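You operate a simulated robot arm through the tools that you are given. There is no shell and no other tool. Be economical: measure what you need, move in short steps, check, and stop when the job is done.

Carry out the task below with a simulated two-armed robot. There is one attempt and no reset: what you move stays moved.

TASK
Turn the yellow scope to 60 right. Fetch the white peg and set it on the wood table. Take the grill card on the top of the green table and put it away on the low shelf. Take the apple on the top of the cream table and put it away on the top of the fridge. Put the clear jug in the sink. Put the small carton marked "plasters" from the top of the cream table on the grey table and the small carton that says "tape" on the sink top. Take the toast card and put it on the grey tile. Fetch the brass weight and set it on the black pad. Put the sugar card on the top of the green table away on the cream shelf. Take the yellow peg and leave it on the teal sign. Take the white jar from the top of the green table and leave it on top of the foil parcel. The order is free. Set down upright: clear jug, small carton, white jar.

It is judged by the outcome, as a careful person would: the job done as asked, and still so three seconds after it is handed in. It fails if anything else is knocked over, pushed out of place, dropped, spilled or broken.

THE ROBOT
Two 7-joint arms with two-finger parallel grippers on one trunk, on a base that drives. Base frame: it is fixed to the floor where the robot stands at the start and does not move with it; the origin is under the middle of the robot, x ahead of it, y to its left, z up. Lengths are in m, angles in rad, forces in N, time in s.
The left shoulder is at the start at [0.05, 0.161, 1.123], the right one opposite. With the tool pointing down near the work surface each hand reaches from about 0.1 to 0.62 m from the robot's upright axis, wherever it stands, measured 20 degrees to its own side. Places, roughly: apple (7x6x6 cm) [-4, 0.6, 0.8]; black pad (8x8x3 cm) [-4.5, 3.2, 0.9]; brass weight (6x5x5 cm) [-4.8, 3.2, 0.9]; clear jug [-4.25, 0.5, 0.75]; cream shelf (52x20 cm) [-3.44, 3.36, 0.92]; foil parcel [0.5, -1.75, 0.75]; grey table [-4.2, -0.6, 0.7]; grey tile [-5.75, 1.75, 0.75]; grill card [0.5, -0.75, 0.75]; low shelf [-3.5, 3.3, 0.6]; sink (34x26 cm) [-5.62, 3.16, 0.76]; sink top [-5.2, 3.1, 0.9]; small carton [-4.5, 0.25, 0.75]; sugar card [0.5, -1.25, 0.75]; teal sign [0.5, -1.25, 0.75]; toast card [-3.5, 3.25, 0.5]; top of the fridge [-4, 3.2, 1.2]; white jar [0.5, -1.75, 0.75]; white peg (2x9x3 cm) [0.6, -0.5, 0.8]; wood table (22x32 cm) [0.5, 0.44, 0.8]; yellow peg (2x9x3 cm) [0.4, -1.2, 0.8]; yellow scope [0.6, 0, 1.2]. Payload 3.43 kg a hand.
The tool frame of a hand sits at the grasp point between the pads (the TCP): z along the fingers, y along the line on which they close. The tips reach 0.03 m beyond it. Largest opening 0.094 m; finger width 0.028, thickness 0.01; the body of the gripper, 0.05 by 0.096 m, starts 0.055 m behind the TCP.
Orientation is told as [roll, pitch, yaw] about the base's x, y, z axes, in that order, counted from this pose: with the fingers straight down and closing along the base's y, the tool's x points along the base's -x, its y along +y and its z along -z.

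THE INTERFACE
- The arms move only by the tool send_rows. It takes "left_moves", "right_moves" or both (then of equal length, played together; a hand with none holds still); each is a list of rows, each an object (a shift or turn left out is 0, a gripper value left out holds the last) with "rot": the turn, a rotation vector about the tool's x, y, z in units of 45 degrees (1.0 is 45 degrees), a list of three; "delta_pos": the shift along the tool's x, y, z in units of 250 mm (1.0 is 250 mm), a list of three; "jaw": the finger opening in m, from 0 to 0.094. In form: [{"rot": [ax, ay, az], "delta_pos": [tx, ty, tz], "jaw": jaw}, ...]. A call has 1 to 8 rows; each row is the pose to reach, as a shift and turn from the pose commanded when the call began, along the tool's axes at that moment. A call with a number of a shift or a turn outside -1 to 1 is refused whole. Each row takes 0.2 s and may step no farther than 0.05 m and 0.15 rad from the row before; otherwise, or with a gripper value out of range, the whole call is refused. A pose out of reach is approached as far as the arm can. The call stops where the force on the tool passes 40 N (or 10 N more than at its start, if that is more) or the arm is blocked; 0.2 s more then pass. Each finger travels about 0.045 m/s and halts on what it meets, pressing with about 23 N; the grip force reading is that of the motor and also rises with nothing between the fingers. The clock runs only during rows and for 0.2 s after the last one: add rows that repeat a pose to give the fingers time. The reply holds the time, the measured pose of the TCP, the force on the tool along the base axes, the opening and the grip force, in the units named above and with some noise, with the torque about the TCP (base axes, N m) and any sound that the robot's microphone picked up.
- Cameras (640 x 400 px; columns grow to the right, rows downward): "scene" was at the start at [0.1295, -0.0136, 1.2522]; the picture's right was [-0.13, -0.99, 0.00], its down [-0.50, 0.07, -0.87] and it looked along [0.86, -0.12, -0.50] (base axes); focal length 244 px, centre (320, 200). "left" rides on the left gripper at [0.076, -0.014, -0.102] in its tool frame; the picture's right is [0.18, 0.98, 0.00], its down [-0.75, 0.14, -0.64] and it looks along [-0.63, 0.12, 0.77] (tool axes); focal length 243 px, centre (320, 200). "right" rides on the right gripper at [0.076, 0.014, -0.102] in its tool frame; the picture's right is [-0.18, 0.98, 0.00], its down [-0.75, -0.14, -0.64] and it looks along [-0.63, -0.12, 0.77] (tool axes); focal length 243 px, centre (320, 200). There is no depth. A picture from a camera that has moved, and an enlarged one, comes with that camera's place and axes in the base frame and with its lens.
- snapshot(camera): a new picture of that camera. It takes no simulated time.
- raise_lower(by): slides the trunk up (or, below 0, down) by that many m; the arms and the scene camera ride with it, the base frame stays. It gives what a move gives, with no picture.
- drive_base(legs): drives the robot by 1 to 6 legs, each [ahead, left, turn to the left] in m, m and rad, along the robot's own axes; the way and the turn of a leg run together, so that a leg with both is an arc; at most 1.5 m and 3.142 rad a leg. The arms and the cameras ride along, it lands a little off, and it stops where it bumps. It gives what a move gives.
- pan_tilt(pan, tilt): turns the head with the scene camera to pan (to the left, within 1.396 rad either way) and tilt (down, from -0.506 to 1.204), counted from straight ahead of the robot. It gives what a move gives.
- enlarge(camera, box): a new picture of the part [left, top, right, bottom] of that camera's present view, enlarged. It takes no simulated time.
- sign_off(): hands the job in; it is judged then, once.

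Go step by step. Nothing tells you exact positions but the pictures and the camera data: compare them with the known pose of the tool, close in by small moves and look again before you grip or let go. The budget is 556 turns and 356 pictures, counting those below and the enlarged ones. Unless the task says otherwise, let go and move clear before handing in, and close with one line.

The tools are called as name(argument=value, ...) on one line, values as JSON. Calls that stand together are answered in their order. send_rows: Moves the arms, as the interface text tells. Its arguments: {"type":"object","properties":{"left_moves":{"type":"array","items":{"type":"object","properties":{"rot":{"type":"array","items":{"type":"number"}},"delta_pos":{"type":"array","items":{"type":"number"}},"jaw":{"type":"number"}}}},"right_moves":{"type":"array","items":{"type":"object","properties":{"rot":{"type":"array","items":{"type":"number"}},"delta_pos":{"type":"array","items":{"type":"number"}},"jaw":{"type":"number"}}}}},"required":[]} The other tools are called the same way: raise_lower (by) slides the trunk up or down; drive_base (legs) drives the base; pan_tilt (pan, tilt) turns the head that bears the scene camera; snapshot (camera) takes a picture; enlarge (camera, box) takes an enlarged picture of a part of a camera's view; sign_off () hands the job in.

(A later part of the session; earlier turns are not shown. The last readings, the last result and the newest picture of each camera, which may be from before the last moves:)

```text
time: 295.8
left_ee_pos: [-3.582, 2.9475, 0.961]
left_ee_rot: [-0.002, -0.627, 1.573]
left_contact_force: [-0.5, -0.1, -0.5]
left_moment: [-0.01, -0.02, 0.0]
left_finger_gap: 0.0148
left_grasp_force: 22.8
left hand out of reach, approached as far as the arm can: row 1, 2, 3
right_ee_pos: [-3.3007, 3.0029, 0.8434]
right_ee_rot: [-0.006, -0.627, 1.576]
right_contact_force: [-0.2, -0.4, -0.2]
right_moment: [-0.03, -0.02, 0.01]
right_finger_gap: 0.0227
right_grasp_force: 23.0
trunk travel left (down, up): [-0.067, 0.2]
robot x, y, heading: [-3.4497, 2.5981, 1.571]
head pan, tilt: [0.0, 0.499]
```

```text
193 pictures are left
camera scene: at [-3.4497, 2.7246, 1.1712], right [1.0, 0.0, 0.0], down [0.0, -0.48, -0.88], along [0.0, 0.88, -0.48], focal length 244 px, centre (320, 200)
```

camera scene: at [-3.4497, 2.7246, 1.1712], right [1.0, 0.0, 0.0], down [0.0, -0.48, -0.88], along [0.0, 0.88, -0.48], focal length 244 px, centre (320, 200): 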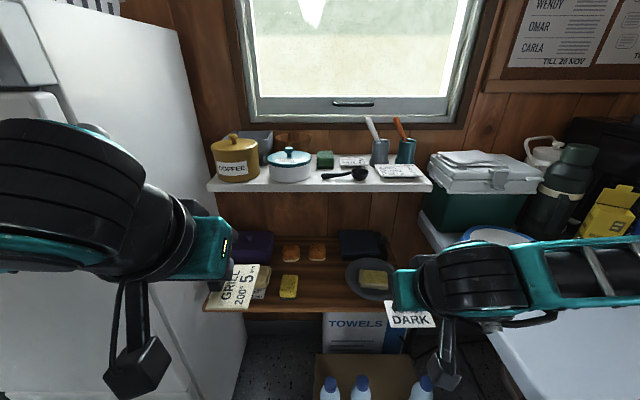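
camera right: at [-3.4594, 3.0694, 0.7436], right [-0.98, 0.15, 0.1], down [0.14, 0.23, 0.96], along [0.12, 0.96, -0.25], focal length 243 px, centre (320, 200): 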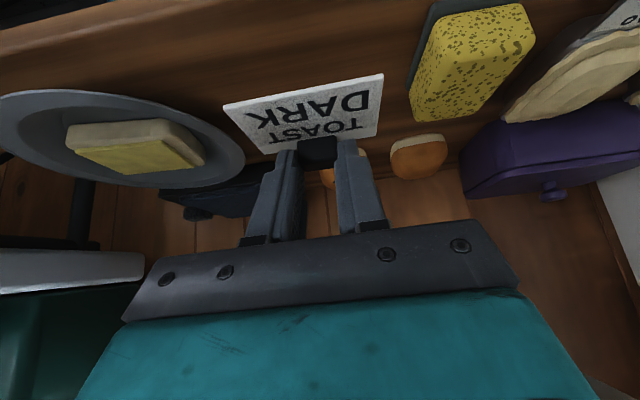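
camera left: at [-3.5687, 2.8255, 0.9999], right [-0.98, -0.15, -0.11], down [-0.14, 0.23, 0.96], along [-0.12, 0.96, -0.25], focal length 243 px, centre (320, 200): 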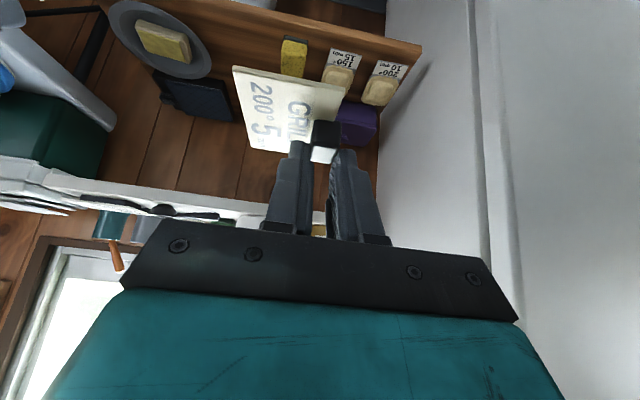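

send_rows(left_moves=[{"delta_pos": [0.1, -0.09, 0.14]}, {"delta_pos": [0.2, -0.18, 0.28]}, {"delta_pos": [0.3, -0.27, 0.42]}, {"delta_pos": [0.4, -0.36, 0.56]}, {"delta_pos": [0.519, -0.468, 0.716]}])

send_rows(left_moves=[{"delta_pos": [-0.14, 0, 0.102]}, {"delta_pos": [-0.28, 0, 0.204]}, {"delta_pos": [-0.42, 0, 0.306]}, {"delta_pos": [-0.56, 0, 0.408]}])

snapshot(camera="left")

enlarge(camera="scene", box=[200, 200, 420, 340])

```text
refused: row 5 steps farther than a row can; nothing moved
```

```text
time: 296.8
left_ee_pos: [-3.5792, 3.1201, 0.9644]
left_ee_rot: [-0.001, -0.624, 1.567]
left_contact_force: [0.5, 0.0, 0.7]
left_moment: [0.01, 0.0, -0.02]
left_finger_gap: 0.0145
left_grasp_force: 22.6
right_ee_pos: [-3.3009, 3.0035, 0.8429]
right_ee_rot: [-0.004, -0.625, 1.576]
right_contact_force: [0.6, 0.5, 0.0]
right_moment: [0.01, 0.01, -0.02]
right_finger_gap: 0.0228
right_grasp_force: 23.4
trunk travel left (down, up): [-0.067, 0.2]
robot x, y, heading: [-3.4495, 2.5963, 1.57]
head pan, tilt: [0.0, 0.499]
```

```text
192 pictures are left
camera left: at [-3.567, 2.9977, 1.0032], right [-0.98, -0.15, -0.11], down [-0.14, 0.24, 0.96], along [-0.11, 0.96, -0.25], focal length 243 px, centre (320, 200)
```

left: 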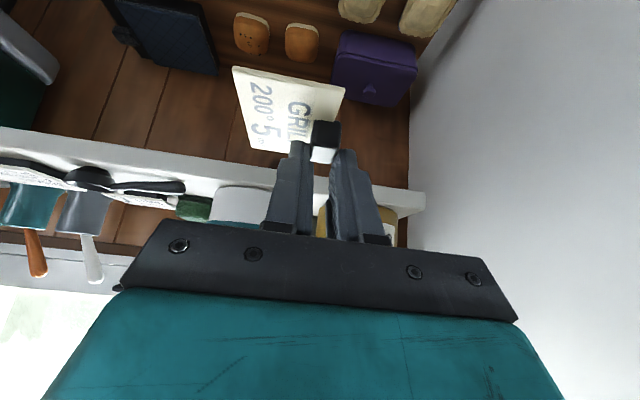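

```text
2.86 times, centred on (310, 270) of scene
camera zoom: at [-3.4497, 2.7248, 1.1711], right [1.0, 0.0, 0.0], down [0.0, -0.48, -0.88], along [0.0, 0.88, -0.48], focal length 697 px, centre (349, 0)
```

zoom: 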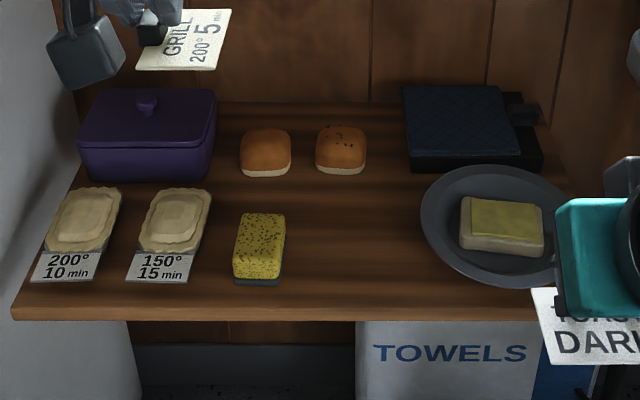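

The first call was refused and the second ran; the hand is clear of the shelf but close. I back it up first, then redo in order.

send_rows(left_moves=[{"delta_pos": [0.14, 0, -0.102]}, {"delta_pos": [0.28, 0, -0.204]}, {"delta_pos": [0.42, 0, -0.306]}, {"delta_pos": [0.56, 0, -0.408]}])

send_rows(left_moves=[{"delta_pos": [0.09, -0.08, 0.12]}, {"delta_pos": [0.18, -0.16, 0.24]}, {"delta_pos": [0.27, -0.24, 0.36]}, {"delta_pos": [0.36, -0.32, 0.48]}, {"delta_pos": [0.44, -0.4, 0.6]}, {"delta_pos": [0.519, -0.468, 0.716]}])

snapshot(camera="left")

enlarge(camera="scene", box=[200, 200, 420, 340])

```text
time: 297.8
left_ee_pos: [-3.5798, 2.9481, 0.9617]
left_ee_rot: [-0.004, -0.625, 1.572]
left_contact_force: [-0.2, 0.2, -0.5]
left_moment: [0.04, 0.02, 0.01]
left_finger_gap: 0.0145
left_grasp_force: 23.4
right_ee_pos: [-3.3001, 3.0023, 0.8432]
right_ee_rot: [-0.006, -0.627, 1.577]
right_contact_force: [-0.8, 0.1, -0.5]
right_moment: [0.02, -0.01, 0.03]
right_finger_gap: 0.023
right_grasp_force: 23.0
trunk travel left (down, up): [-0.067, 0.2]
robot x, y, heading: [-3.4518, 2.5944, 1.567]
head pan, tilt: [0.0, 0.499]
```

```text
time: 299.2
left_ee_pos: [-3.4611, 2.9486, 0.7399]
left_ee_rot: [-0.001, -0.627, 1.57]
left_contact_force: [-0.9, 0.3, -0.5]
left_moment: [-0.01, 0.03, 0.0]
left_finger_gap: 0.0147
left_grasp_force: 23.0
right_ee_pos: [-3.3006, 3.0049, 0.8436]
right_ee_rot: [-0.006, -0.627, 1.574]
right_contact_force: [0.0, 0.5, -0.1]
right_moment: [-0.02, 0.01, 0.0]
right_finger_gap: 0.0226
right_grasp_force: 22.7
trunk travel left (down, up): [-0.067, 0.2]
robot x, y, heading: [-3.4464, 2.5935, 1.571]
head pan, tilt: [0.0, 0.499]
```

```text
190 pictures are left
camera left: at [-3.4486, 2.8272, 0.7795], right [-0.98, -0.15, -0.11], down [-0.14, 0.23, 0.96], along [-0.11, 0.96, -0.25], focal length 243 px, centre (320, 200)
```

left: 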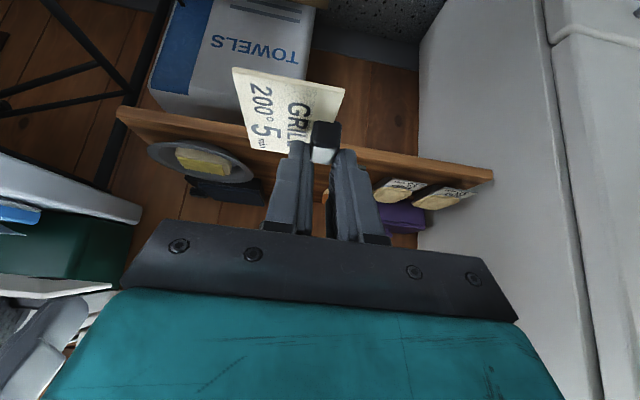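

```text
2.86 times, centred on (310, 270) of scene
camera zoom: at [-3.4498, 2.7246, 1.1712], right [1.0, 0.0, 0.0], down [0.0, -0.48, -0.88], along [0.0, 0.88, -0.48], focal length 697 px, centre (349, 0)
```

zoom: 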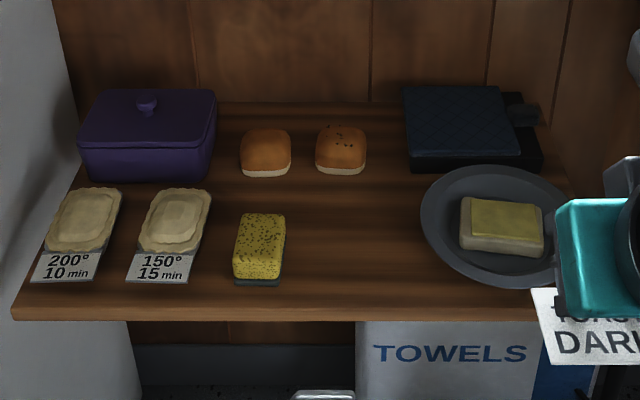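

send_rows(left_moves=[{"delta_pos": [-0.14, 0.016, 0.102]}, {"delta_pos": [-0.28, 0.016, 0.204]}, {"delta_pos": [-0.42, 0.016, 0.306]}, {"delta_pos": [-0.56, 0.016, 0.408]}, {"delta_pos": [-0.7, 0.016, 0.51]}, {"delta_pos": [-0.842, 0.016, 0.61]}])

snapshot(camera="left")

enlarge(camera="scene", box=[200, 200, 420, 340])

```text
time: 300.6
left_ee_pos: [-3.4666, 3.207, 0.737]
left_ee_rot: [-0.004, -0.625, 1.568]
left_contact_force: [0.1, -0.8, -0.1]
left_moment: [0.03, 0.01, 0.02]
left_finger_gap: 0.015
left_grasp_force: 22.9
right_ee_pos: [-3.2994, 3.0035, 0.8424]
right_ee_rot: [-0.006, -0.626, 1.577]
right_contact_force: [0.3, -0.3, 0.3]
right_moment: [-0.01, 0.02, -0.01]
right_finger_gap: 0.0229
right_grasp_force: 23.1
trunk travel left (down, up): [-0.067, 0.2]
robot x, y, heading: [-3.4493, 2.593, 1.571]
head pan, tilt: [0.0, 0.499]
```

```text
188 pictures are left
camera left: at [-3.4539, 3.0851, 0.7768], right [-0.98, -0.14, -0.11], down [-0.14, 0.24, 0.96], along [-0.11, 0.96, -0.25], focal length 243 px, centre (320, 200)
```

left: 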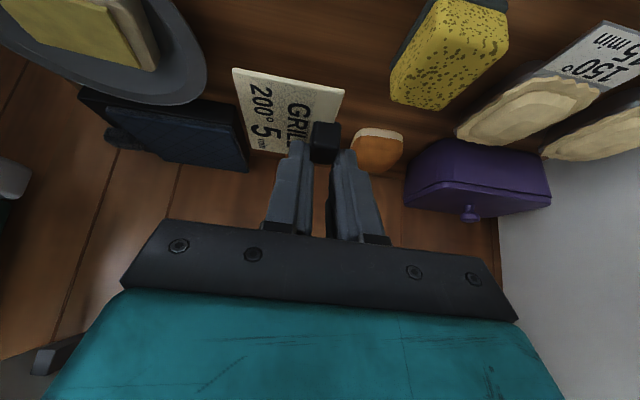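

```text
2.86 times, centred on (310, 270) of scene
camera zoom: at [-3.4497, 2.7247, 1.1711], right [1.0, 0.0, 0.0], down [0.0, -0.48, -0.88], along [0.0, 0.88, -0.48], focal length 697 px, centre (349, 0)
```

zoom: 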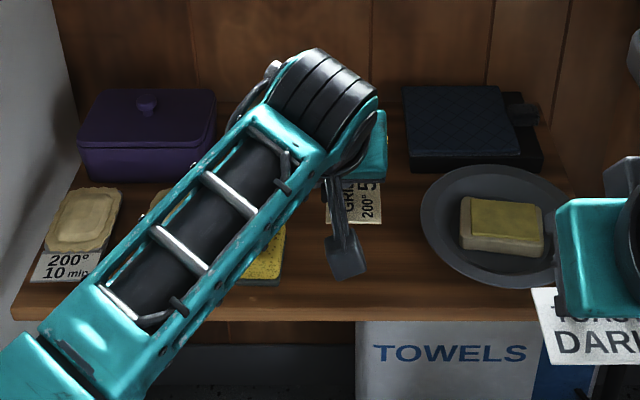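

send_rows(left_moves=[{"delta_pos": [0.07, 0, 0.097]}, {"delta_pos": [0.13, 0, 0.18]}, {"delta_pos": [0.15, 0, 0.21]}, {"delta_pos": [0.16, 0, 0.225]}, {"delta_pos": [0.17, 0, 0.238]}])

snapshot(camera="left")

```text
time: 301.8
left_ee_pos: [-3.4652, 3.2081, 0.6664]
left_ee_rot: [-0.004, -0.627, 1.569]
left_contact_force: [0.2, -0.2, 0.5]
left_moment: [-0.02, -0.03, -0.02]
left_finger_gap: 0.0145
left_grasp_force: 22.9
right_ee_pos: [-3.3015, 3.0034, 0.8419]
right_ee_rot: [-0.006, -0.627, 1.576]
right_contact_force: [-0.5, 0.4, -0.6]
right_moment: [0.01, 0.0, -0.01]
right_finger_gap: 0.0225
right_grasp_force: 22.9
trunk travel left (down, up): [-0.067, 0.2]
robot x, y, heading: [-3.4484, 2.5949, 1.567]
head pan, tilt: [0.0, 0.499]
```

```text
186 pictures are left
camera left: at [-3.454, 3.087, 0.7058], right [-0.98, -0.15, -0.11], down [-0.14, 0.23, 0.96], along [-0.11, 0.96, -0.25], focal length 243 px, centre (320, 200)
```

left: 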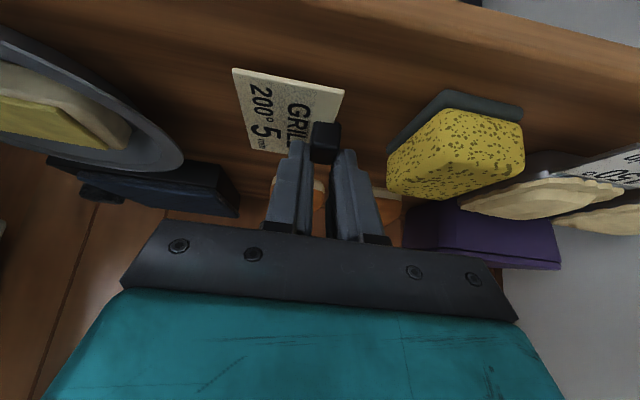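

Still slightly above the surface. I go down in 2 mm steps.

send_rows(left_moves=[{"delta_pos": [0.005, 0, 0.007]}, {"delta_pos": [0.01, 0, 0.014]}, {"delta_pos": [0.015, 0, 0.021]}, {"delta_pos": [0.019, 0, 0.027]}])

snapshot(camera="left")

```text
time: 302.8
left_ee_pos: [-3.4676, 3.2087, 0.6581]
left_ee_rot: [-0.004, -0.627, 1.569]
left_contact_force: [0.8, -0.5, 1.6]
left_moment: [-0.02, -0.02, 0.01]
left_finger_gap: 0.0148
left_grasp_force: 23.1
right_ee_pos: [-3.3, 3.0027, 0.8427]
right_ee_rot: [-0.004, -0.626, 1.574]
right_contact_force: [-0.4, 0.1, 0.6]
right_moment: [-0.01, 0.02, -0.02]
right_finger_gap: 0.0228
right_grasp_force: 22.6
trunk travel left (down, up): [-0.067, 0.2]
robot x, y, heading: [-3.4514, 2.5961, 1.568]
head pan, tilt: [0.0, 0.499]
```

```text
185 pictures are left
camera left: at [-3.4541, 3.0862, 0.6982], right [-0.98, -0.15, -0.11], down [-0.14, 0.24, 0.96], along [-0.11, 0.96, -0.25], focal length 243 px, centre (320, 200)
```

left: 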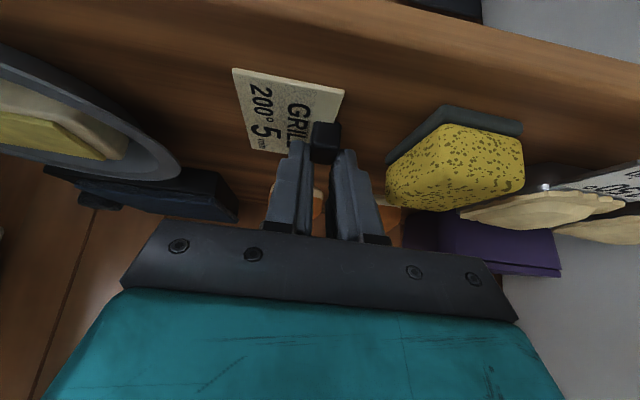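

send_rows(left_moves=[{"delta_pos": [0.003, 0, 0.004]}, {"delta_pos": [0.006, 0, 0.008]}, {"delta_pos": [0.006, 0, 0.008]}])

```text
time: 303.6
left_ee_pos: [-3.4654, 3.2074, 0.6583]
left_ee_rot: [-0.004, -0.63, 1.57]
left_contact_force: [-3.4, 0.3, 11.5]
left_moment: [-0.31, 0.01, -0.06]
left_finger_gap: 0.0147
left_grasp_force: 23.4
right_ee_pos: [-3.3005, 3.0034, 0.8428]
right_ee_rot: [-0.007, -0.629, 1.577]
right_contact_force: [0.0, 1.3, 1.2]
right_moment: [0.0, -0.01, 0.02]
right_finger_gap: 0.0227
right_grasp_force: 23.3
trunk travel left (down, up): [-0.067, 0.2]
robot x, y, heading: [-3.45, 2.5946, 1.572]
head pan, tilt: [0.0, 0.499]
```

Contact. I ease off, open and back out along the fingers.

send_rows(left_moves=[{"delta_pos": [-0.004, 0, -0.006]}, {"delta_pos": [-0.004, 0, -0.006], "jaw": 0.03}, {"delta_pos": [-0.004, 0, -0.006], "jaw": 0.04}, {"delta_pos": [-0.004, 0, -0.006], "jaw": 0.04}, {"delta_pos": [-0.004, 0, -0.1]}, {"delta_pos": [-0.004, 0, -0.28]}, {"delta_pos": [0.05, 0, -0.42]}, {"delta_pos": [0.15, 0, -0.55]}])

snapshot(camera="left")

snapshot(camera="scene")

```text
time: 305.6
left_ee_pos: [-3.475, 3.1244, 0.7883]
left_ee_rot: [0.014, -0.721, 1.568]
left_contact_force: [-0.1, -0.3, -0.5]
left_moment: [0.0, -0.01, 0.0]
left_finger_gap: 0.0398
left_grasp_force: 0.1
right_ee_pos: [-3.3003, 3.0036, 0.8433]
right_ee_rot: [-0.008, -0.627, 1.574]
right_contact_force: [0.1, 0.8, -0.8]
right_moment: [-0.03, 0.01, 0.0]
right_finger_gap: 0.0228
right_grasp_force: 22.9
trunk travel left (down, up): [-0.067, 0.2]
robot x, y, heading: [-3.4515, 2.5965, 1.57]
head pan, tilt: [0.0, 0.499]
stopped in row 8 (left hand): the arm was blocked; the commanded pose is now the measured one
```

```text
184 pictures are left
camera left: at [-3.4607, 2.9988, 0.8156], right [-0.98, -0.14, -0.11], down [-0.13, 0.14, 0.98], along [-0.13, 0.98, -0.16], focal length 243 px, centre (320, 200)
```

left: 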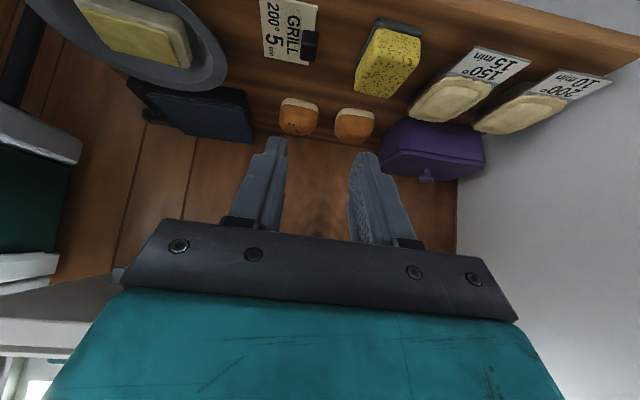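

```text
183 pictures are left
camera scene: at [-3.4499, 2.7246, 1.1712], right [1.0, 0.0, 0.0], down [0.0, -0.48, -0.88], along [0.0, 0.88, -0.48], focal length 244 px, centre (320, 200)
```

scene: 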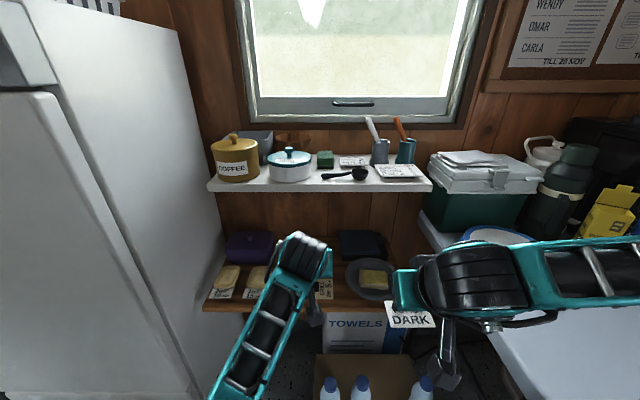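

Grill card is down on the low shelf. The arm met some block on the way back, so I draw it straight back now.

send_rows(left_moves=[{"delta_pos": [0.09, 0, -0.08]}, {"delta_pos": [0.18, 0, -0.16]}, {"delta_pos": [0.27, 0, -0.24]}, {"delta_pos": [0.36, 0, -0.32]}, {"delta_pos": [0.45, 0, -0.396]}])

snapshot(camera="scene")

```text
time: 306.3
left_ee_pos: [-3.4807, 3.1029, 0.8705]
left_ee_rot: [0.034, -0.913, 1.562]
left_contact_force: [-1.1, 0.2, -0.3]
left_moment: [0.0, 0.0, 0.01]
left_finger_gap: 0.0401
left_grasp_force: 0.0
right_ee_pos: [-3.2993, 3.0034, 0.8431]
right_ee_rot: [-0.007, -0.626, 1.574]
right_contact_force: [-0.1, 0.0, -0.2]
right_moment: [0.01, -0.05, 0.0]
right_finger_gap: 0.0224
right_grasp_force: 23.3
trunk travel left (down, up): [-0.067, 0.2]
robot x, y, heading: [-3.4472, 2.5934, 1.572]
head pan, tilt: [0.0, 0.499]
stopped in row 3 (left hand): the arm was blocked; the commanded pose is now the measured one
```

```text
182 pictures are left
camera scene: at [-3.4499, 2.7249, 1.1712], right [1.0, 0.0, 0.0], down [0.0, -0.48, -0.88], along [0.0, 0.88, -0.48], focal length 244 px, centre (320, 200)
```

scene: 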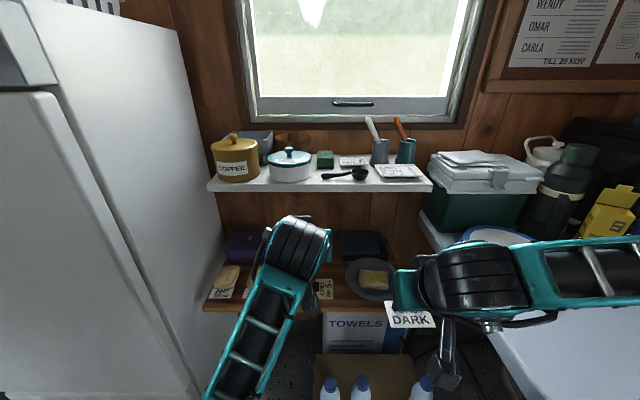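

The elbow seems to be the limit. I back the base away instead, then re-pose the arm in open space.

drive_base(legs=[[-0.5, 0, 0]])

raise_lower(by=0.2)

send_rows(left_moves=[{"delta_pos": [0, 0, 0], "rot": [0, 0.18, 0]}, {"delta_pos": [0, 0, -0.0], "rot": [0, 0.36, 0]}, {"delta_pos": [0, 0, -0.0], "rot": [0, 0.54, 0]}, {"delta_pos": [0, 0, -0.0], "rot": [0, 0.72, 0]}, {"delta_pos": [0, 0, -0.0], "rot": [0, 0.9, 0]}, {"delta_pos": [0, 0, -0.0], "rot": [0, 1.0, 0]}])

snapshot(camera="scene")

enlarge(camera="scene", box=[220, 160, 420, 300])

```text
time: 309.2
left_ee_pos: [-3.4832, 2.6055, 0.8699]
left_ee_rot: [0.03, -0.91, 1.57]
left_contact_force: [0.7, -0.7, 0.6]
left_moment: [0.01, -0.03, -0.01]
left_finger_gap: 0.0396
left_grasp_force: 0.0
right_ee_pos: [-3.3031, 2.5078, 0.8432]
right_ee_rot: [-0.006, -0.627, 1.585]
right_contact_force: [-0.3, -0.1, -0.8]
right_moment: [0.02, -0.02, -0.01]
right_finger_gap: 0.0227
right_grasp_force: 22.8
trunk travel left (down, up): [-0.067, 0.2]
robot x, y, heading: [-3.4439, 2.0997, 1.582]
head pan, tilt: [0.0, 0.499]
```

```text
time: 311.4
left_ee_pos: [-3.4829, 2.6058, 1.0697]
left_ee_rot: [0.033, -0.913, 1.571]
left_contact_force: [-0.4, -0.6, -0.1]
left_moment: [0.01, 0.0, 0.0]
left_finger_gap: 0.0402
left_grasp_force: 0.1
right_ee_pos: [-3.3034, 2.5073, 1.0415]
right_ee_rot: [-0.008, -0.627, 1.586]
right_contact_force: [0.6, -0.4, 0.1]
right_moment: [0.01, -0.02, 0.03]
right_finger_gap: 0.0227
right_grasp_force: 23.7
trunk travel left (down, up): [-0.267, 0.0]
robot x, y, heading: [-3.4456, 2.0966, 1.581]
head pan, tilt: [0.0, 0.499]
```

```text
time: 312.8
left_ee_pos: [-3.4777, 2.6504, 1.0331]
left_ee_rot: [0.024, -0.127, 1.597]
left_contact_force: [0.5, -0.1, -1.2]
left_moment: [0.01, -0.01, 0.01]
left_finger_gap: 0.0402
left_grasp_force: 0.0
left hand out of reach, approached as far as the arm can: row 4, 5, 6
right_ee_pos: [-3.3036, 2.5076, 1.0416]
right_ee_rot: [-0.005, -0.625, 1.584]
right_contact_force: [0.4, -0.1, -0.5]
right_moment: [0.01, -0.03, -0.02]
right_finger_gap: 0.0227
right_grasp_force: 22.7
trunk travel left (down, up): [-0.267, 0.0]
robot x, y, heading: [-3.4456, 2.0996, 1.58]
head pan, tilt: [0.0, 0.499]
```

```text
181 pictures are left
camera scene: at [-3.4493, 2.2272, 1.3712], right [1.0, 0.01, 0.0], down [0.0, -0.48, -0.88], along [-0.01, 0.88, -0.48], focal length 244 px, centre (320, 200)
```

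scene: 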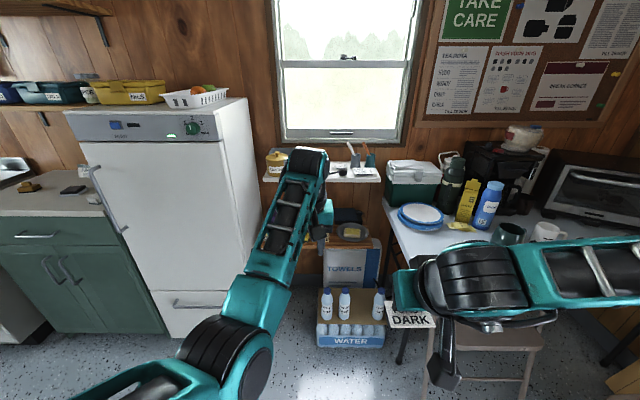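

```text
2.86 times, centred on (320, 230) of scene
camera zoom: at [-3.4493, 2.2272, 1.3712], right [1.0, 0.01, 0.0], down [0.0, -0.48, -0.88], along [-0.01, 0.88, -0.48], focal length 697 px, centre (320, 114)
```

zoom: 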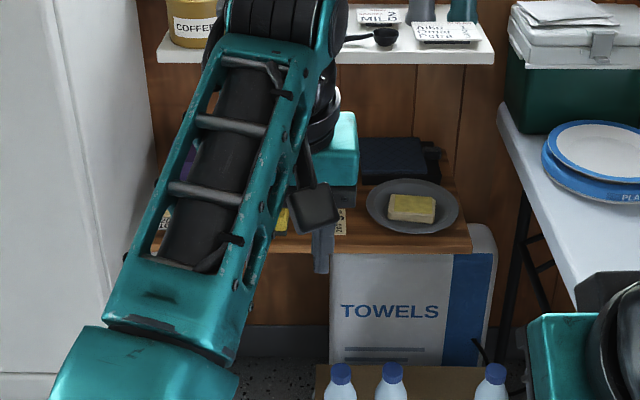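

The left elbow has dropped into an awkward pose. I move the left hand out to the left and up to let it recover.

send_rows(left_moves=[{"delta_pos": [0, 0.1, -0.08], "rot": [0, 0.05, 0]}, {"delta_pos": [0, 0.2, -0.16], "rot": [0, 0.1, 0]}, {"delta_pos": [0, 0.3, -0.24], "rot": [0, 0.16, 0]}, {"delta_pos": [0, 0.4, -0.32], "rot": [0, 0.16, 0]}, {"delta_pos": [0, 0.5, -0.36], "rot": [0, 0.16, 0]}, {"delta_pos": [0, 0.6, -0.36], "rot": [0, 0.16, 0]}])

snapshot(camera="scene")

```text
time: 314.2
left_ee_pos: [-3.6371, 2.6894, 1.1156]
left_ee_rot: [0.02, 0.0, 1.595]
left_contact_force: [0.2, 0.1, 0.4]
left_moment: [0.05, 0.0, -0.02]
left_finger_gap: 0.04
left_grasp_force: 0.1
left hand out of reach, approached as far as the arm can: row 1, 2, 3, 4, 5, 6
right_ee_pos: [-3.3029, 2.5073, 1.0428]
right_ee_rot: [-0.008, -0.627, 1.587]
right_contact_force: [-0.4, -0.6, 0.1]
right_moment: [0.0, 0.01, -0.01]
right_finger_gap: 0.0226
right_grasp_force: 23.4
trunk travel left (down, up): [-0.267, 0.0]
robot x, y, heading: [-3.4483, 2.0982, 1.579]
head pan, tilt: [0.0, 0.499]
```

```text
179 pictures are left
camera scene: at [-3.4502, 2.2269, 1.3712], right [1.0, 0.01, 0.0], down [0.0, -0.48, -0.88], along [-0.01, 0.88, -0.48], focal length 244 px, centre (320, 200)
```

scene: 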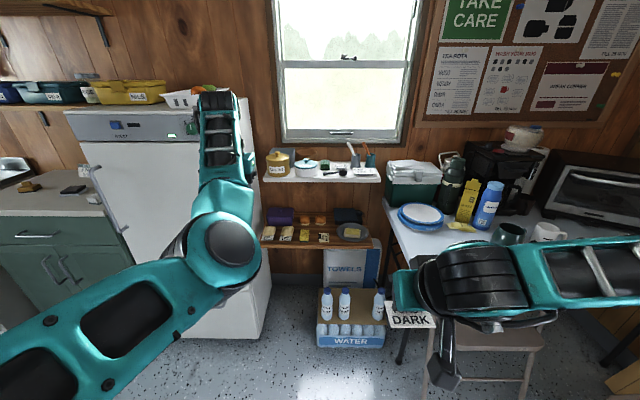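

send_rows(left_moves=[{"delta_pos": [0.1, 0.08, 0]}, {"delta_pos": [0.2, 0.16, 0]}, {"delta_pos": [0.3, 0.24, 0]}, {"delta_pos": [0.4, 0.32, 0]}, {"delta_pos": [0.5, 0.4, 0]}, {"delta_pos": [0.6, 0.4, 0]}])

snapshot(camera="scene")

```text
time: 315.6
left_ee_pos: [-3.7915, 2.5825, 1.1154]
left_ee_rot: [0.019, 0.0, 1.596]
left_contact_force: [0.7, -0.1, 0.8]
left_moment: [0.0, 0.01, 0.0]
left_finger_gap: 0.0399
left_grasp_force: 0.0
left hand out of reach, approached as far as the arm can: row 1, 2, 3, 4, 5, 6
right_ee_pos: [-3.3028, 2.5068, 1.0431]
right_ee_rot: [-0.008, -0.627, 1.586]
right_contact_force: [0.9, 0.6, 0.1]
right_moment: [0.01, 0.03, -0.02]
right_finger_gap: 0.0226
right_grasp_force: 23.1
trunk travel left (down, up): [-0.267, 0.0]
robot x, y, heading: [-3.4483, 2.0969, 1.58]
head pan, tilt: [0.0, 0.499]
```

```text
178 pictures are left
camera scene: at [-3.4496, 2.227, 1.3712], right [1.0, 0.01, 0.0], down [0.0, -0.48, -0.88], along [-0.01, 0.88, -0.48], focal length 244 px, centre (320, 200)
```

scene: 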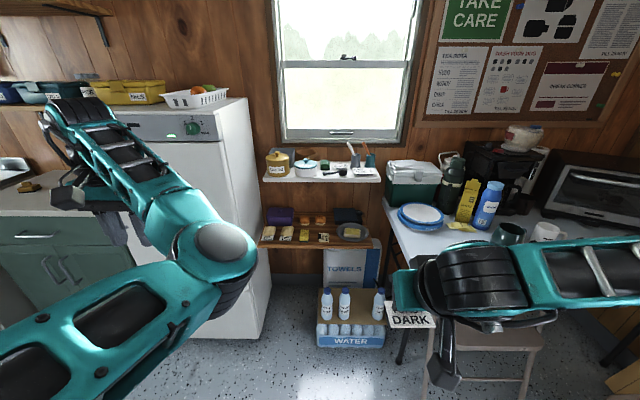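

The left elbow is still swung inward. I try to unwind it by turning the hand inward again.

send_rows(left_moves=[{"rot": [0, 0, 0.18]}, {"rot": [0, 0, 0.36]}, {"rot": [0, 0, 0.54]}, {"rot": [0, 0, 0.72]}, {"rot": [0, 0, 0.9]}, {"rot": [0, 0, 1.0]}])

send_rows(left_moves=[{"rot": [0, 0, 0.18]}, {"rot": [0, 0, 0.36]}, {"rot": [0, 0, 0.54]}, {"rot": [0, 0, 0.72]}, {"rot": [0, 0, 0.9]}, {"rot": [0, 0, 1.0]}])

snapshot(camera="scene")

```text
time: 317.0
left_ee_pos: [-3.7924, 2.5796, 1.1131]
left_ee_rot: [0.013, 0.014, 0.811]
left_contact_force: [-0.4, 0.4, -0.2]
left_moment: [0.0, -0.01, -0.01]
left_finger_gap: 0.04
left_grasp_force: 0.1
right_ee_pos: [-3.3018, 2.5074, 1.0424]
right_ee_rot: [-0.007, -0.626, 1.584]
right_contact_force: [-0.5, 0.4, -0.2]
right_moment: [0.01, 0.03, -0.01]
right_finger_gap: 0.0227
right_grasp_force: 22.6
trunk travel left (down, up): [-0.267, 0.0]
robot x, y, heading: [-3.4504, 2.0991, 1.581]
head pan, tilt: [0.0, 0.499]
```

```text
time: 318.4
left_ee_pos: [-3.791, 2.5812, 1.1132]
left_ee_rot: [0.001, 0.019, 0.023]
left_contact_force: [-0.4, -0.5, -0.6]
left_moment: [0.01, -0.02, 0.0]
left_finger_gap: 0.0399
left_grasp_force: 0.1
right_ee_pos: [-3.3027, 2.5078, 1.0422]
right_ee_rot: [-0.006, -0.627, 1.585]
right_contact_force: [-0.4, -0.4, 0.6]
right_moment: [-0.01, -0.02, 0.01]
right_finger_gap: 0.0229
right_grasp_force: 23.4
trunk travel left (down, up): [-0.267, 0.0]
robot x, y, heading: [-3.4487, 2.0989, 1.582]
head pan, tilt: [0.0, 0.499]
```

```text
177 pictures are left
camera scene: at [-3.4495, 2.2271, 1.3712], right [1.0, 0.01, 0.0], down [0.0, -0.48, -0.88], along [-0.01, 0.88, -0.48], focal length 244 px, centre (320, 200)
```

scene: 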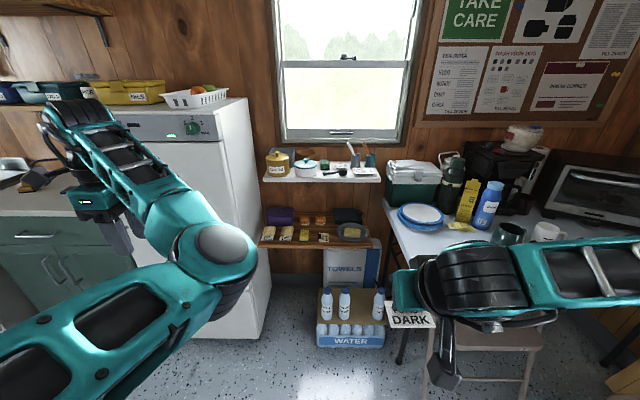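

send_rows(left_moves=[{"delta_pos": [-0.12, -0.06, 0]}, {"delta_pos": [-0.24, -0.12, 0]}, {"delta_pos": [-0.36, -0.18, 0]}, {"delta_pos": [-0.48, -0.24, 0]}, {"delta_pos": [-0.6, -0.3, 0]}, {"delta_pos": [-0.72, -0.36, 0]}, {"delta_pos": [-0.84, -0.42, 0]}, {"delta_pos": [-0.96, -0.48, 0]}])

snapshot(camera="scene")

```text
time: 320.2
left_ee_pos: [-3.682, 2.6423, 1.0275]
left_ee_rot: [0.002, 0.019, 0.027]
left_contact_force: [-0.1, -0.2, 0.2]
left_moment: [-0.01, -0.03, 0.02]
left_finger_gap: 0.04
left_grasp_force: 0.0
left hand out of reach, approached as far as the arm can: row 1, 2, 3, 4, 5, 6, 7, 8
right_ee_pos: [-3.3036, 2.5076, 1.0422]
right_ee_rot: [-0.007, -0.626, 1.584]
right_contact_force: [0.1, -0.7, -0.1]
right_moment: [0.0, 0.03, 0.0]
right_finger_gap: 0.0225
right_grasp_force: 22.8
trunk travel left (down, up): [-0.267, 0.0]
robot x, y, heading: [-3.4447, 2.0993, 1.577]
head pan, tilt: [0.0, 0.499]
```

```text
176 pictures are left
camera scene: at [-3.4496, 2.227, 1.3712], right [1.0, 0.01, 0.0], down [0.0, -0.48, -0.88], along [-0.01, 0.88, -0.48], focal length 244 px, centre (320, 200)
```

scene: 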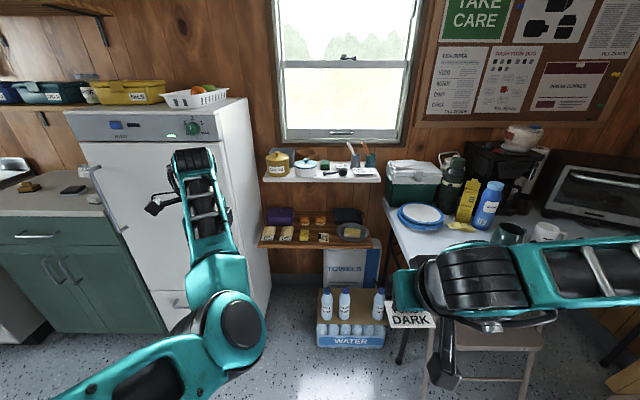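

send_rows(left_moves=[{"rot": [0, -0.18, 0]}, {"rot": [0, -0.36, 0]}, {"rot": [0, -0.54, 0]}, {"rot": [0, -0.72, 0]}, {"rot": [0, -0.9, 0]}, {"rot": [0, -1.0, 0]}])

snapshot(camera="scene")

```text
time: 321.6
left_ee_pos: [-3.6779, 2.6394, 1.0319]
left_ee_rot: [0.002, -0.77, 0.025]
left_contact_force: [0.2, -0.7, -0.7]
left_moment: [0.01, 0.02, 0.05]
left_finger_gap: 0.0402
left_grasp_force: 0.1
left hand out of reach, approached as far as the arm can: row 1, 2, 3
right_ee_pos: [-3.3029, 2.5077, 1.0421]
right_ee_rot: [-0.008, -0.625, 1.585]
right_contact_force: [0.2, -0.6, -0.2]
right_moment: [0.02, 0.0, 0.02]
right_finger_gap: 0.0228
right_grasp_force: 22.9
trunk travel left (down, up): [-0.267, 0.0]
robot x, y, heading: [-3.4493, 2.099, 1.58]
head pan, tilt: [0.0, 0.499]
```

```text
175 pictures are left
camera scene: at [-3.4495, 2.2271, 1.3712], right [1.0, 0.01, 0.0], down [0.0, -0.48, -0.88], along [-0.01, 0.88, -0.48], focal length 244 px, centre (320, 200)
```

scene: 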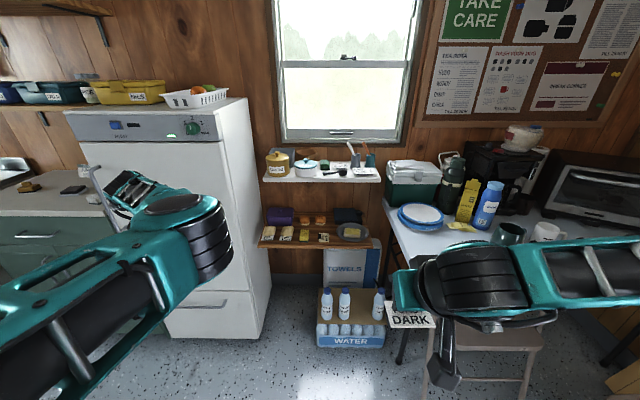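

send_rows(left_moves=[{"delta_pos": [-0.03, -0.13, -0.01]}, {"delta_pos": [-0.06, -0.26, -0.02]}, {"delta_pos": [-0.09, -0.39, -0.03]}, {"delta_pos": [-0.12, -0.52, -0.04]}, {"delta_pos": [-0.15, -0.65, -0.05]}, {"delta_pos": [-0.18, -0.78, -0.06]}, {"delta_pos": [-0.21, -0.92, -0.076]}])

snapshot(camera="scene")

```text
time: 323.2
left_ee_pos: [-3.6472, 2.4089, 1.0814]
left_ee_rot: [0.001, -0.765, 0.022]
left_contact_force: [-1.3, -0.6, -0.9]
left_moment: [0.04, -0.03, 0.0]
left_finger_gap: 0.0397
left_grasp_force: 0.1
right_ee_pos: [-3.3036, 2.5055, 1.0427]
right_ee_rot: [-0.007, -0.628, 1.586]
right_contact_force: [0.9, -0.7, 0.2]
right_moment: [0.04, 0.02, 0.0]
right_finger_gap: 0.0229
right_grasp_force: 22.9
trunk travel left (down, up): [-0.267, 0.0]
robot x, y, heading: [-3.451, 2.0962, 1.579]
head pan, tilt: [0.0, 0.499]
```

```text
174 pictures are left
camera scene: at [-3.4506, 2.2256, 1.3714], right [1.0, 0.01, 0.0], down [0.01, -0.48, -0.88], along [-0.01, 0.88, -0.48], focal length 244 px, centre (320, 200)
```

scene: 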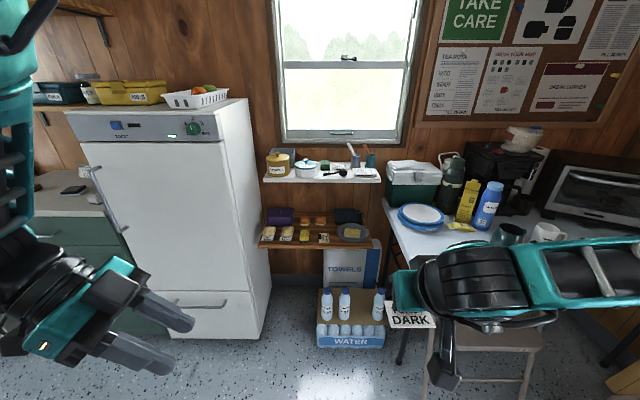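

Elbow recovered. I bring the left hand back to its upright default orientation.

send_rows(left_moves=[{"rot": [0, 0.18, 0]}, {"rot": [0, 0.36, 0]}, {"rot": [0, 0.54, 0]}, {"rot": [0, 0.72, 0]}, {"rot": [0, 0.9, 0]}, {"rot": [0, 0.975, 0]}])

send_rows(left_moves=[{"rot": [0, 0, -0.18]}, {"rot": [0, 0, -0.36]}, {"rot": [0, 0, -0.54]}, {"rot": [0, 0, -0.72]}, {"rot": [0, 0, -0.9]}, {"rot": [0, 0, -1.0]}])

send_rows(left_moves=[{"rot": [0, 0, -0.18]}, {"rot": [0, 0, -0.36]}, {"rot": [0, 0, -0.54]}, {"rot": [0, 0, -0.72]}, {"rot": [0, 0, -0.9]}, {"rot": [0, 0, -0.98]}])

enlarge(camera="scene", box=[240, 140, 400, 260])

pan_tilt(pan=0.9, tilt=0.3)

snapshot(camera="scene")

```text
time: 324.6
left_ee_pos: [-3.7547, 2.4115, 1.0807]
left_ee_rot: [0.004, 0.0, 0.025]
left_contact_force: [0.5, -0.1, 0.0]
left_moment: [0.01, 0.02, 0.01]
left_finger_gap: 0.0402
left_grasp_force: 0.0
left hand out of reach, approached as far as the arm can: row 2, 3, 4, 5, 6
right_ee_pos: [-3.3037, 2.5073, 1.0423]
right_ee_rot: [-0.01, -0.627, 1.584]
right_contact_force: [0.4, -0.2, -0.7]
right_moment: [-0.01, 0.04, 0.01]
right_finger_gap: 0.0228
right_grasp_force: 23.4
trunk travel left (down, up): [-0.267, 0.0]
robot x, y, heading: [-3.4501, 2.0991, 1.579]
head pan, tilt: [0.0, 0.499]
```

```text
time: 326.0
left_ee_pos: [-3.7534, 2.4089, 1.0827]
left_ee_rot: [-0.001, -0.003, 0.813]
left_contact_force: [0.4, -0.1, 0.6]
left_moment: [0.03, 0.02, 0.0]
left_finger_gap: 0.04
left_grasp_force: 0.1
right_ee_pos: [-3.3026, 2.5085, 1.0428]
right_ee_rot: [-0.007, -0.627, 1.585]
right_contact_force: [1.0, 0.2, -0.7]
right_moment: [-0.01, 0.05, -0.02]
right_finger_gap: 0.0227
right_grasp_force: 22.9
trunk travel left (down, up): [-0.267, 0.0]
robot x, y, heading: [-3.4463, 2.0964, 1.586]
head pan, tilt: [0.0, 0.499]
```

```text
time: 327.4
left_ee_pos: [-3.7547, 2.4078, 1.082]
left_ee_rot: [0.0, -0.003, 1.584]
left_contact_force: [0.2, 0.1, 0.4]
left_moment: [0.0, -0.06, -0.01]
left_finger_gap: 0.0398
left_grasp_force: 0.1
right_ee_pos: [-3.3023, 2.5083, 1.0428]
right_ee_rot: [-0.005, -0.627, 1.586]
right_contact_force: [-0.4, -1.1, 0.3]
right_moment: [0.01, -0.01, -0.01]
right_finger_gap: 0.0224
right_grasp_force: 22.8
trunk travel left (down, up): [-0.267, 0.0]
robot x, y, heading: [-3.449, 2.0983, 1.58]
head pan, tilt: [0.0, 0.499]
```

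```text
3.33 times, centred on (320, 200) of scene
camera zoom: at [-3.4495, 2.2271, 1.3712], right [1.0, 0.01, 0.0], down [0.0, -0.48, -0.88], along [-0.01, 0.88, -0.48], focal length 813 px, centre (320, 200)
```

zoom: 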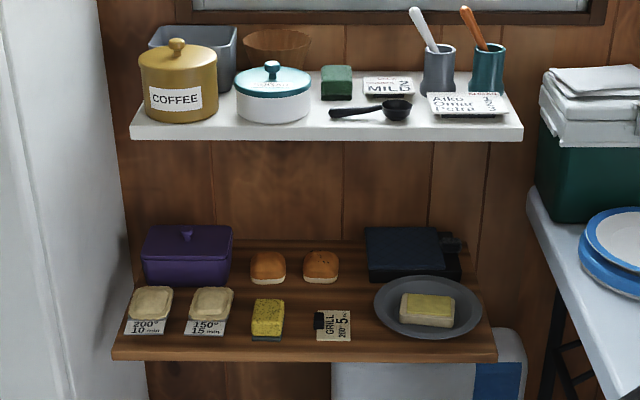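

```text
time: 328.6
left_ee_pos: [-3.7536, 2.4081, 1.0827]
left_ee_rot: [-0.005, -0.001, 1.582]
left_contact_force: [0.4, 0.0, 0.0]
left_moment: [-0.03, 0.0, 0.0]
left_finger_gap: 0.04
left_grasp_force: 0.1
right_ee_pos: [-3.3028, 2.5076, 1.0429]
right_ee_rot: [-0.008, -0.627, 1.583]
right_contact_force: [-0.4, -0.1, 0.4]
right_moment: [-0.01, 0.0, 0.02]
right_finger_gap: 0.0227
right_grasp_force: 23.7
trunk travel left (down, up): [-0.267, 0.0]
robot x, y, heading: [-3.4495, 2.0976, 1.581]
head pan, tilt: [0.901, 0.3]
```

```text
172 pictures are left
camera scene: at [-3.5223, 2.1936, 1.3896], right [0.62, 0.79, 0.0], down [0.23, -0.18, -0.96], along [-0.75, 0.59, -0.3], focal length 244 px, centre (320, 200)
```

scene: 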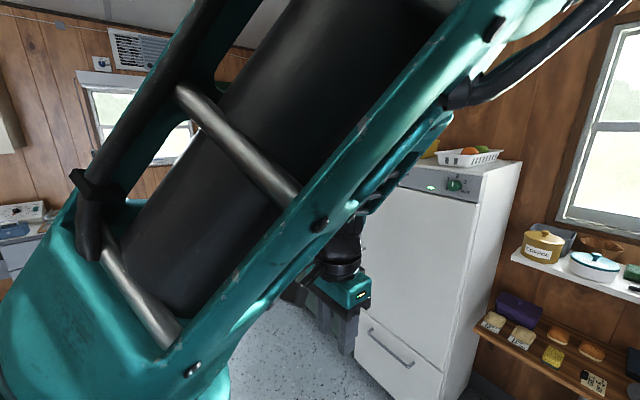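

send_rows(left_moves=[{"delta_pos": [-0.08, -0.08, 0.08]}, {"delta_pos": [-0.16, -0.16, 0.16]}, {"delta_pos": [-0.24, -0.24, 0.24]}, {"delta_pos": [-0.32, -0.32, 0.32]}, {"delta_pos": [-0.4, -0.4, 0.4]}])

snapshot(camera="scene")

```text
time: 329.8
left_ee_pos: [-3.7334, 2.5349, 0.9776]
left_ee_rot: [-0.001, 0.0, 1.58]
left_contact_force: [0.4, -0.1, 0.5]
left_moment: [0.02, 0.01, 0.0]
left_finger_gap: 0.0402
left_grasp_force: 0.2
left hand out of reach, approached as far as the arm can: row 1, 2, 3, 4, 5
right_ee_pos: [-3.3041, 2.5075, 1.0428]
right_ee_rot: [-0.009, -0.628, 1.584]
right_contact_force: [1.0, -0.1, -0.2]
right_moment: [-0.02, 0.0, 0.0]
right_finger_gap: 0.0227
right_grasp_force: 23.5
trunk travel left (down, up): [-0.267, 0.0]
robot x, y, heading: [-3.4507, 2.099, 1.584]
head pan, tilt: [0.901, 0.3]
```

```text
171 pictures are left
camera scene: at [-3.5225, 2.194, 1.3895], right [0.61, 0.79, 0.0], down [0.23, -0.18, -0.96], along [-0.75, 0.59, -0.3], focal length 244 px, centre (320, 200)
```

scene: 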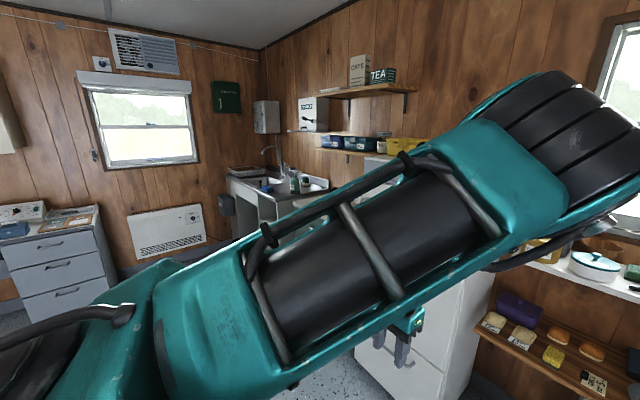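

send_rows(left_moves=[{"delta_pos": [-0.1, -0.1, -0.06]}, {"delta_pos": [-0.2, -0.2, -0.12]}, {"delta_pos": [-0.3, -0.3, -0.18]}, {"delta_pos": [-0.36, -0.42, -0.24]}, {"delta_pos": [-0.4, -0.54, -0.3]}, {"delta_pos": [-0.4, -0.68, -0.3]}, {"delta_pos": [-0.4, -0.8, -0.3]}])

snapshot(camera="scene")

```text
time: 331.4
left_ee_pos: [-3.5454, 2.7135, 1.0544]
left_ee_rot: [0.001, 0.005, 1.582]
left_contact_force: [0.0, -0.2, -0.1]
left_moment: [-0.03, 0.04, 0.01]
left_finger_gap: 0.04
left_grasp_force: 0.0
left hand out of reach, approached as far as the arm can: row 1, 2, 3, 4, 5, 6, 7
right_ee_pos: [-3.3017, 2.508, 1.0419]
right_ee_rot: [-0.005, -0.627, 1.584]
right_contact_force: [0.2, 0.4, -0.5]
right_moment: [0.04, 0.0, -0.01]
right_finger_gap: 0.0229
right_grasp_force: 23.2
trunk travel left (down, up): [-0.267, 0.0]
robot x, y, heading: [-3.4475, 2.0989, 1.579]
head pan, tilt: [0.901, 0.3]
```

```text
170 pictures are left
camera scene: at [-3.5216, 2.1939, 1.3896], right [0.61, 0.79, 0.0], down [0.23, -0.18, -0.96], along [-0.75, 0.59, -0.3], focal length 244 px, centre (320, 200)
```

scene: 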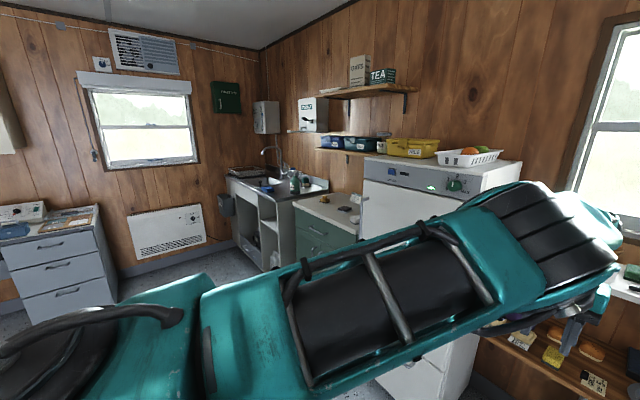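

send_rows(left_moves=[{"rot": [0, 0, -0.18]}, {"rot": [0, 0, -0.36]}, {"rot": [0, 0, -0.54]}, {"rot": [0, 0, -0.72]}, {"rot": [0, 0, -0.9]}, {"rot": [0, 0, -1.0]}])

send_rows(left_moves=[{"rot": [0, 0, -0.18]}, {"rot": [0, 0, -0.36]}, {"rot": [0, 0, -0.54]}, {"rot": [0, 0, -0.72]}, {"rot": [0, 0, -0.9]}, {"rot": [0, 0, -1.0]}])

snapshot(camera="scene")

```text
time: 332.8
left_ee_pos: [-3.5512, 2.7127, 1.0553]
left_ee_rot: [0.0, 0.001, 2.368]
left_contact_force: [0.3, 0.7, 0.7]
left_moment: [-0.03, -0.01, 0.0]
left_finger_gap: 0.0399
left_grasp_force: 0.0
right_ee_pos: [-3.3031, 2.5071, 1.0433]
right_ee_rot: [-0.009, -0.626, 1.585]
right_contact_force: [0.4, 1.1, -0.1]
right_moment: [-0.06, 0.0, 0.0]
right_finger_gap: 0.0227
right_grasp_force: 22.8
trunk travel left (down, up): [-0.267, 0.0]
robot x, y, heading: [-3.4516, 2.0985, 1.579]
head pan, tilt: [0.901, 0.3]
```

```text
time: 334.2
left_ee_pos: [-3.5505, 2.7126, 1.0554]
left_ee_rot: [0.0, 0.0, -3.129]
left_contact_force: [0.0, 0.8, 0.5]
left_moment: [-0.02, 0.03, -0.05]
left_finger_gap: 0.04
left_grasp_force: 0.0
right_ee_pos: [-3.3033, 2.5073, 1.0421]
right_ee_rot: [-0.007, -0.626, 1.584]
right_contact_force: [0.3, 0.2, -0.2]
right_moment: [0.02, -0.01, -0.02]
right_finger_gap: 0.0228
right_grasp_force: 22.9
trunk travel left (down, up): [-0.267, 0.0]
robot x, y, heading: [-3.4482, 2.0972, 1.586]
head pan, tilt: [0.901, 0.3]
```

```text
169 pictures are left
camera scene: at [-3.5224, 2.1935, 1.3896], right [0.61, 0.79, 0.0], down [0.23, -0.18, -0.96], along [-0.75, 0.59, -0.3], focal length 244 px, centre (320, 200)
```

scene: 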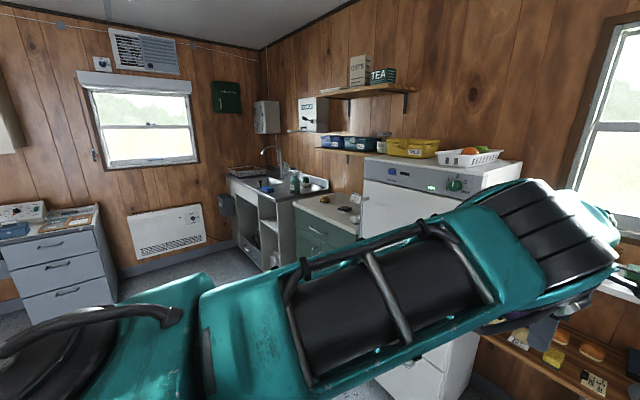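

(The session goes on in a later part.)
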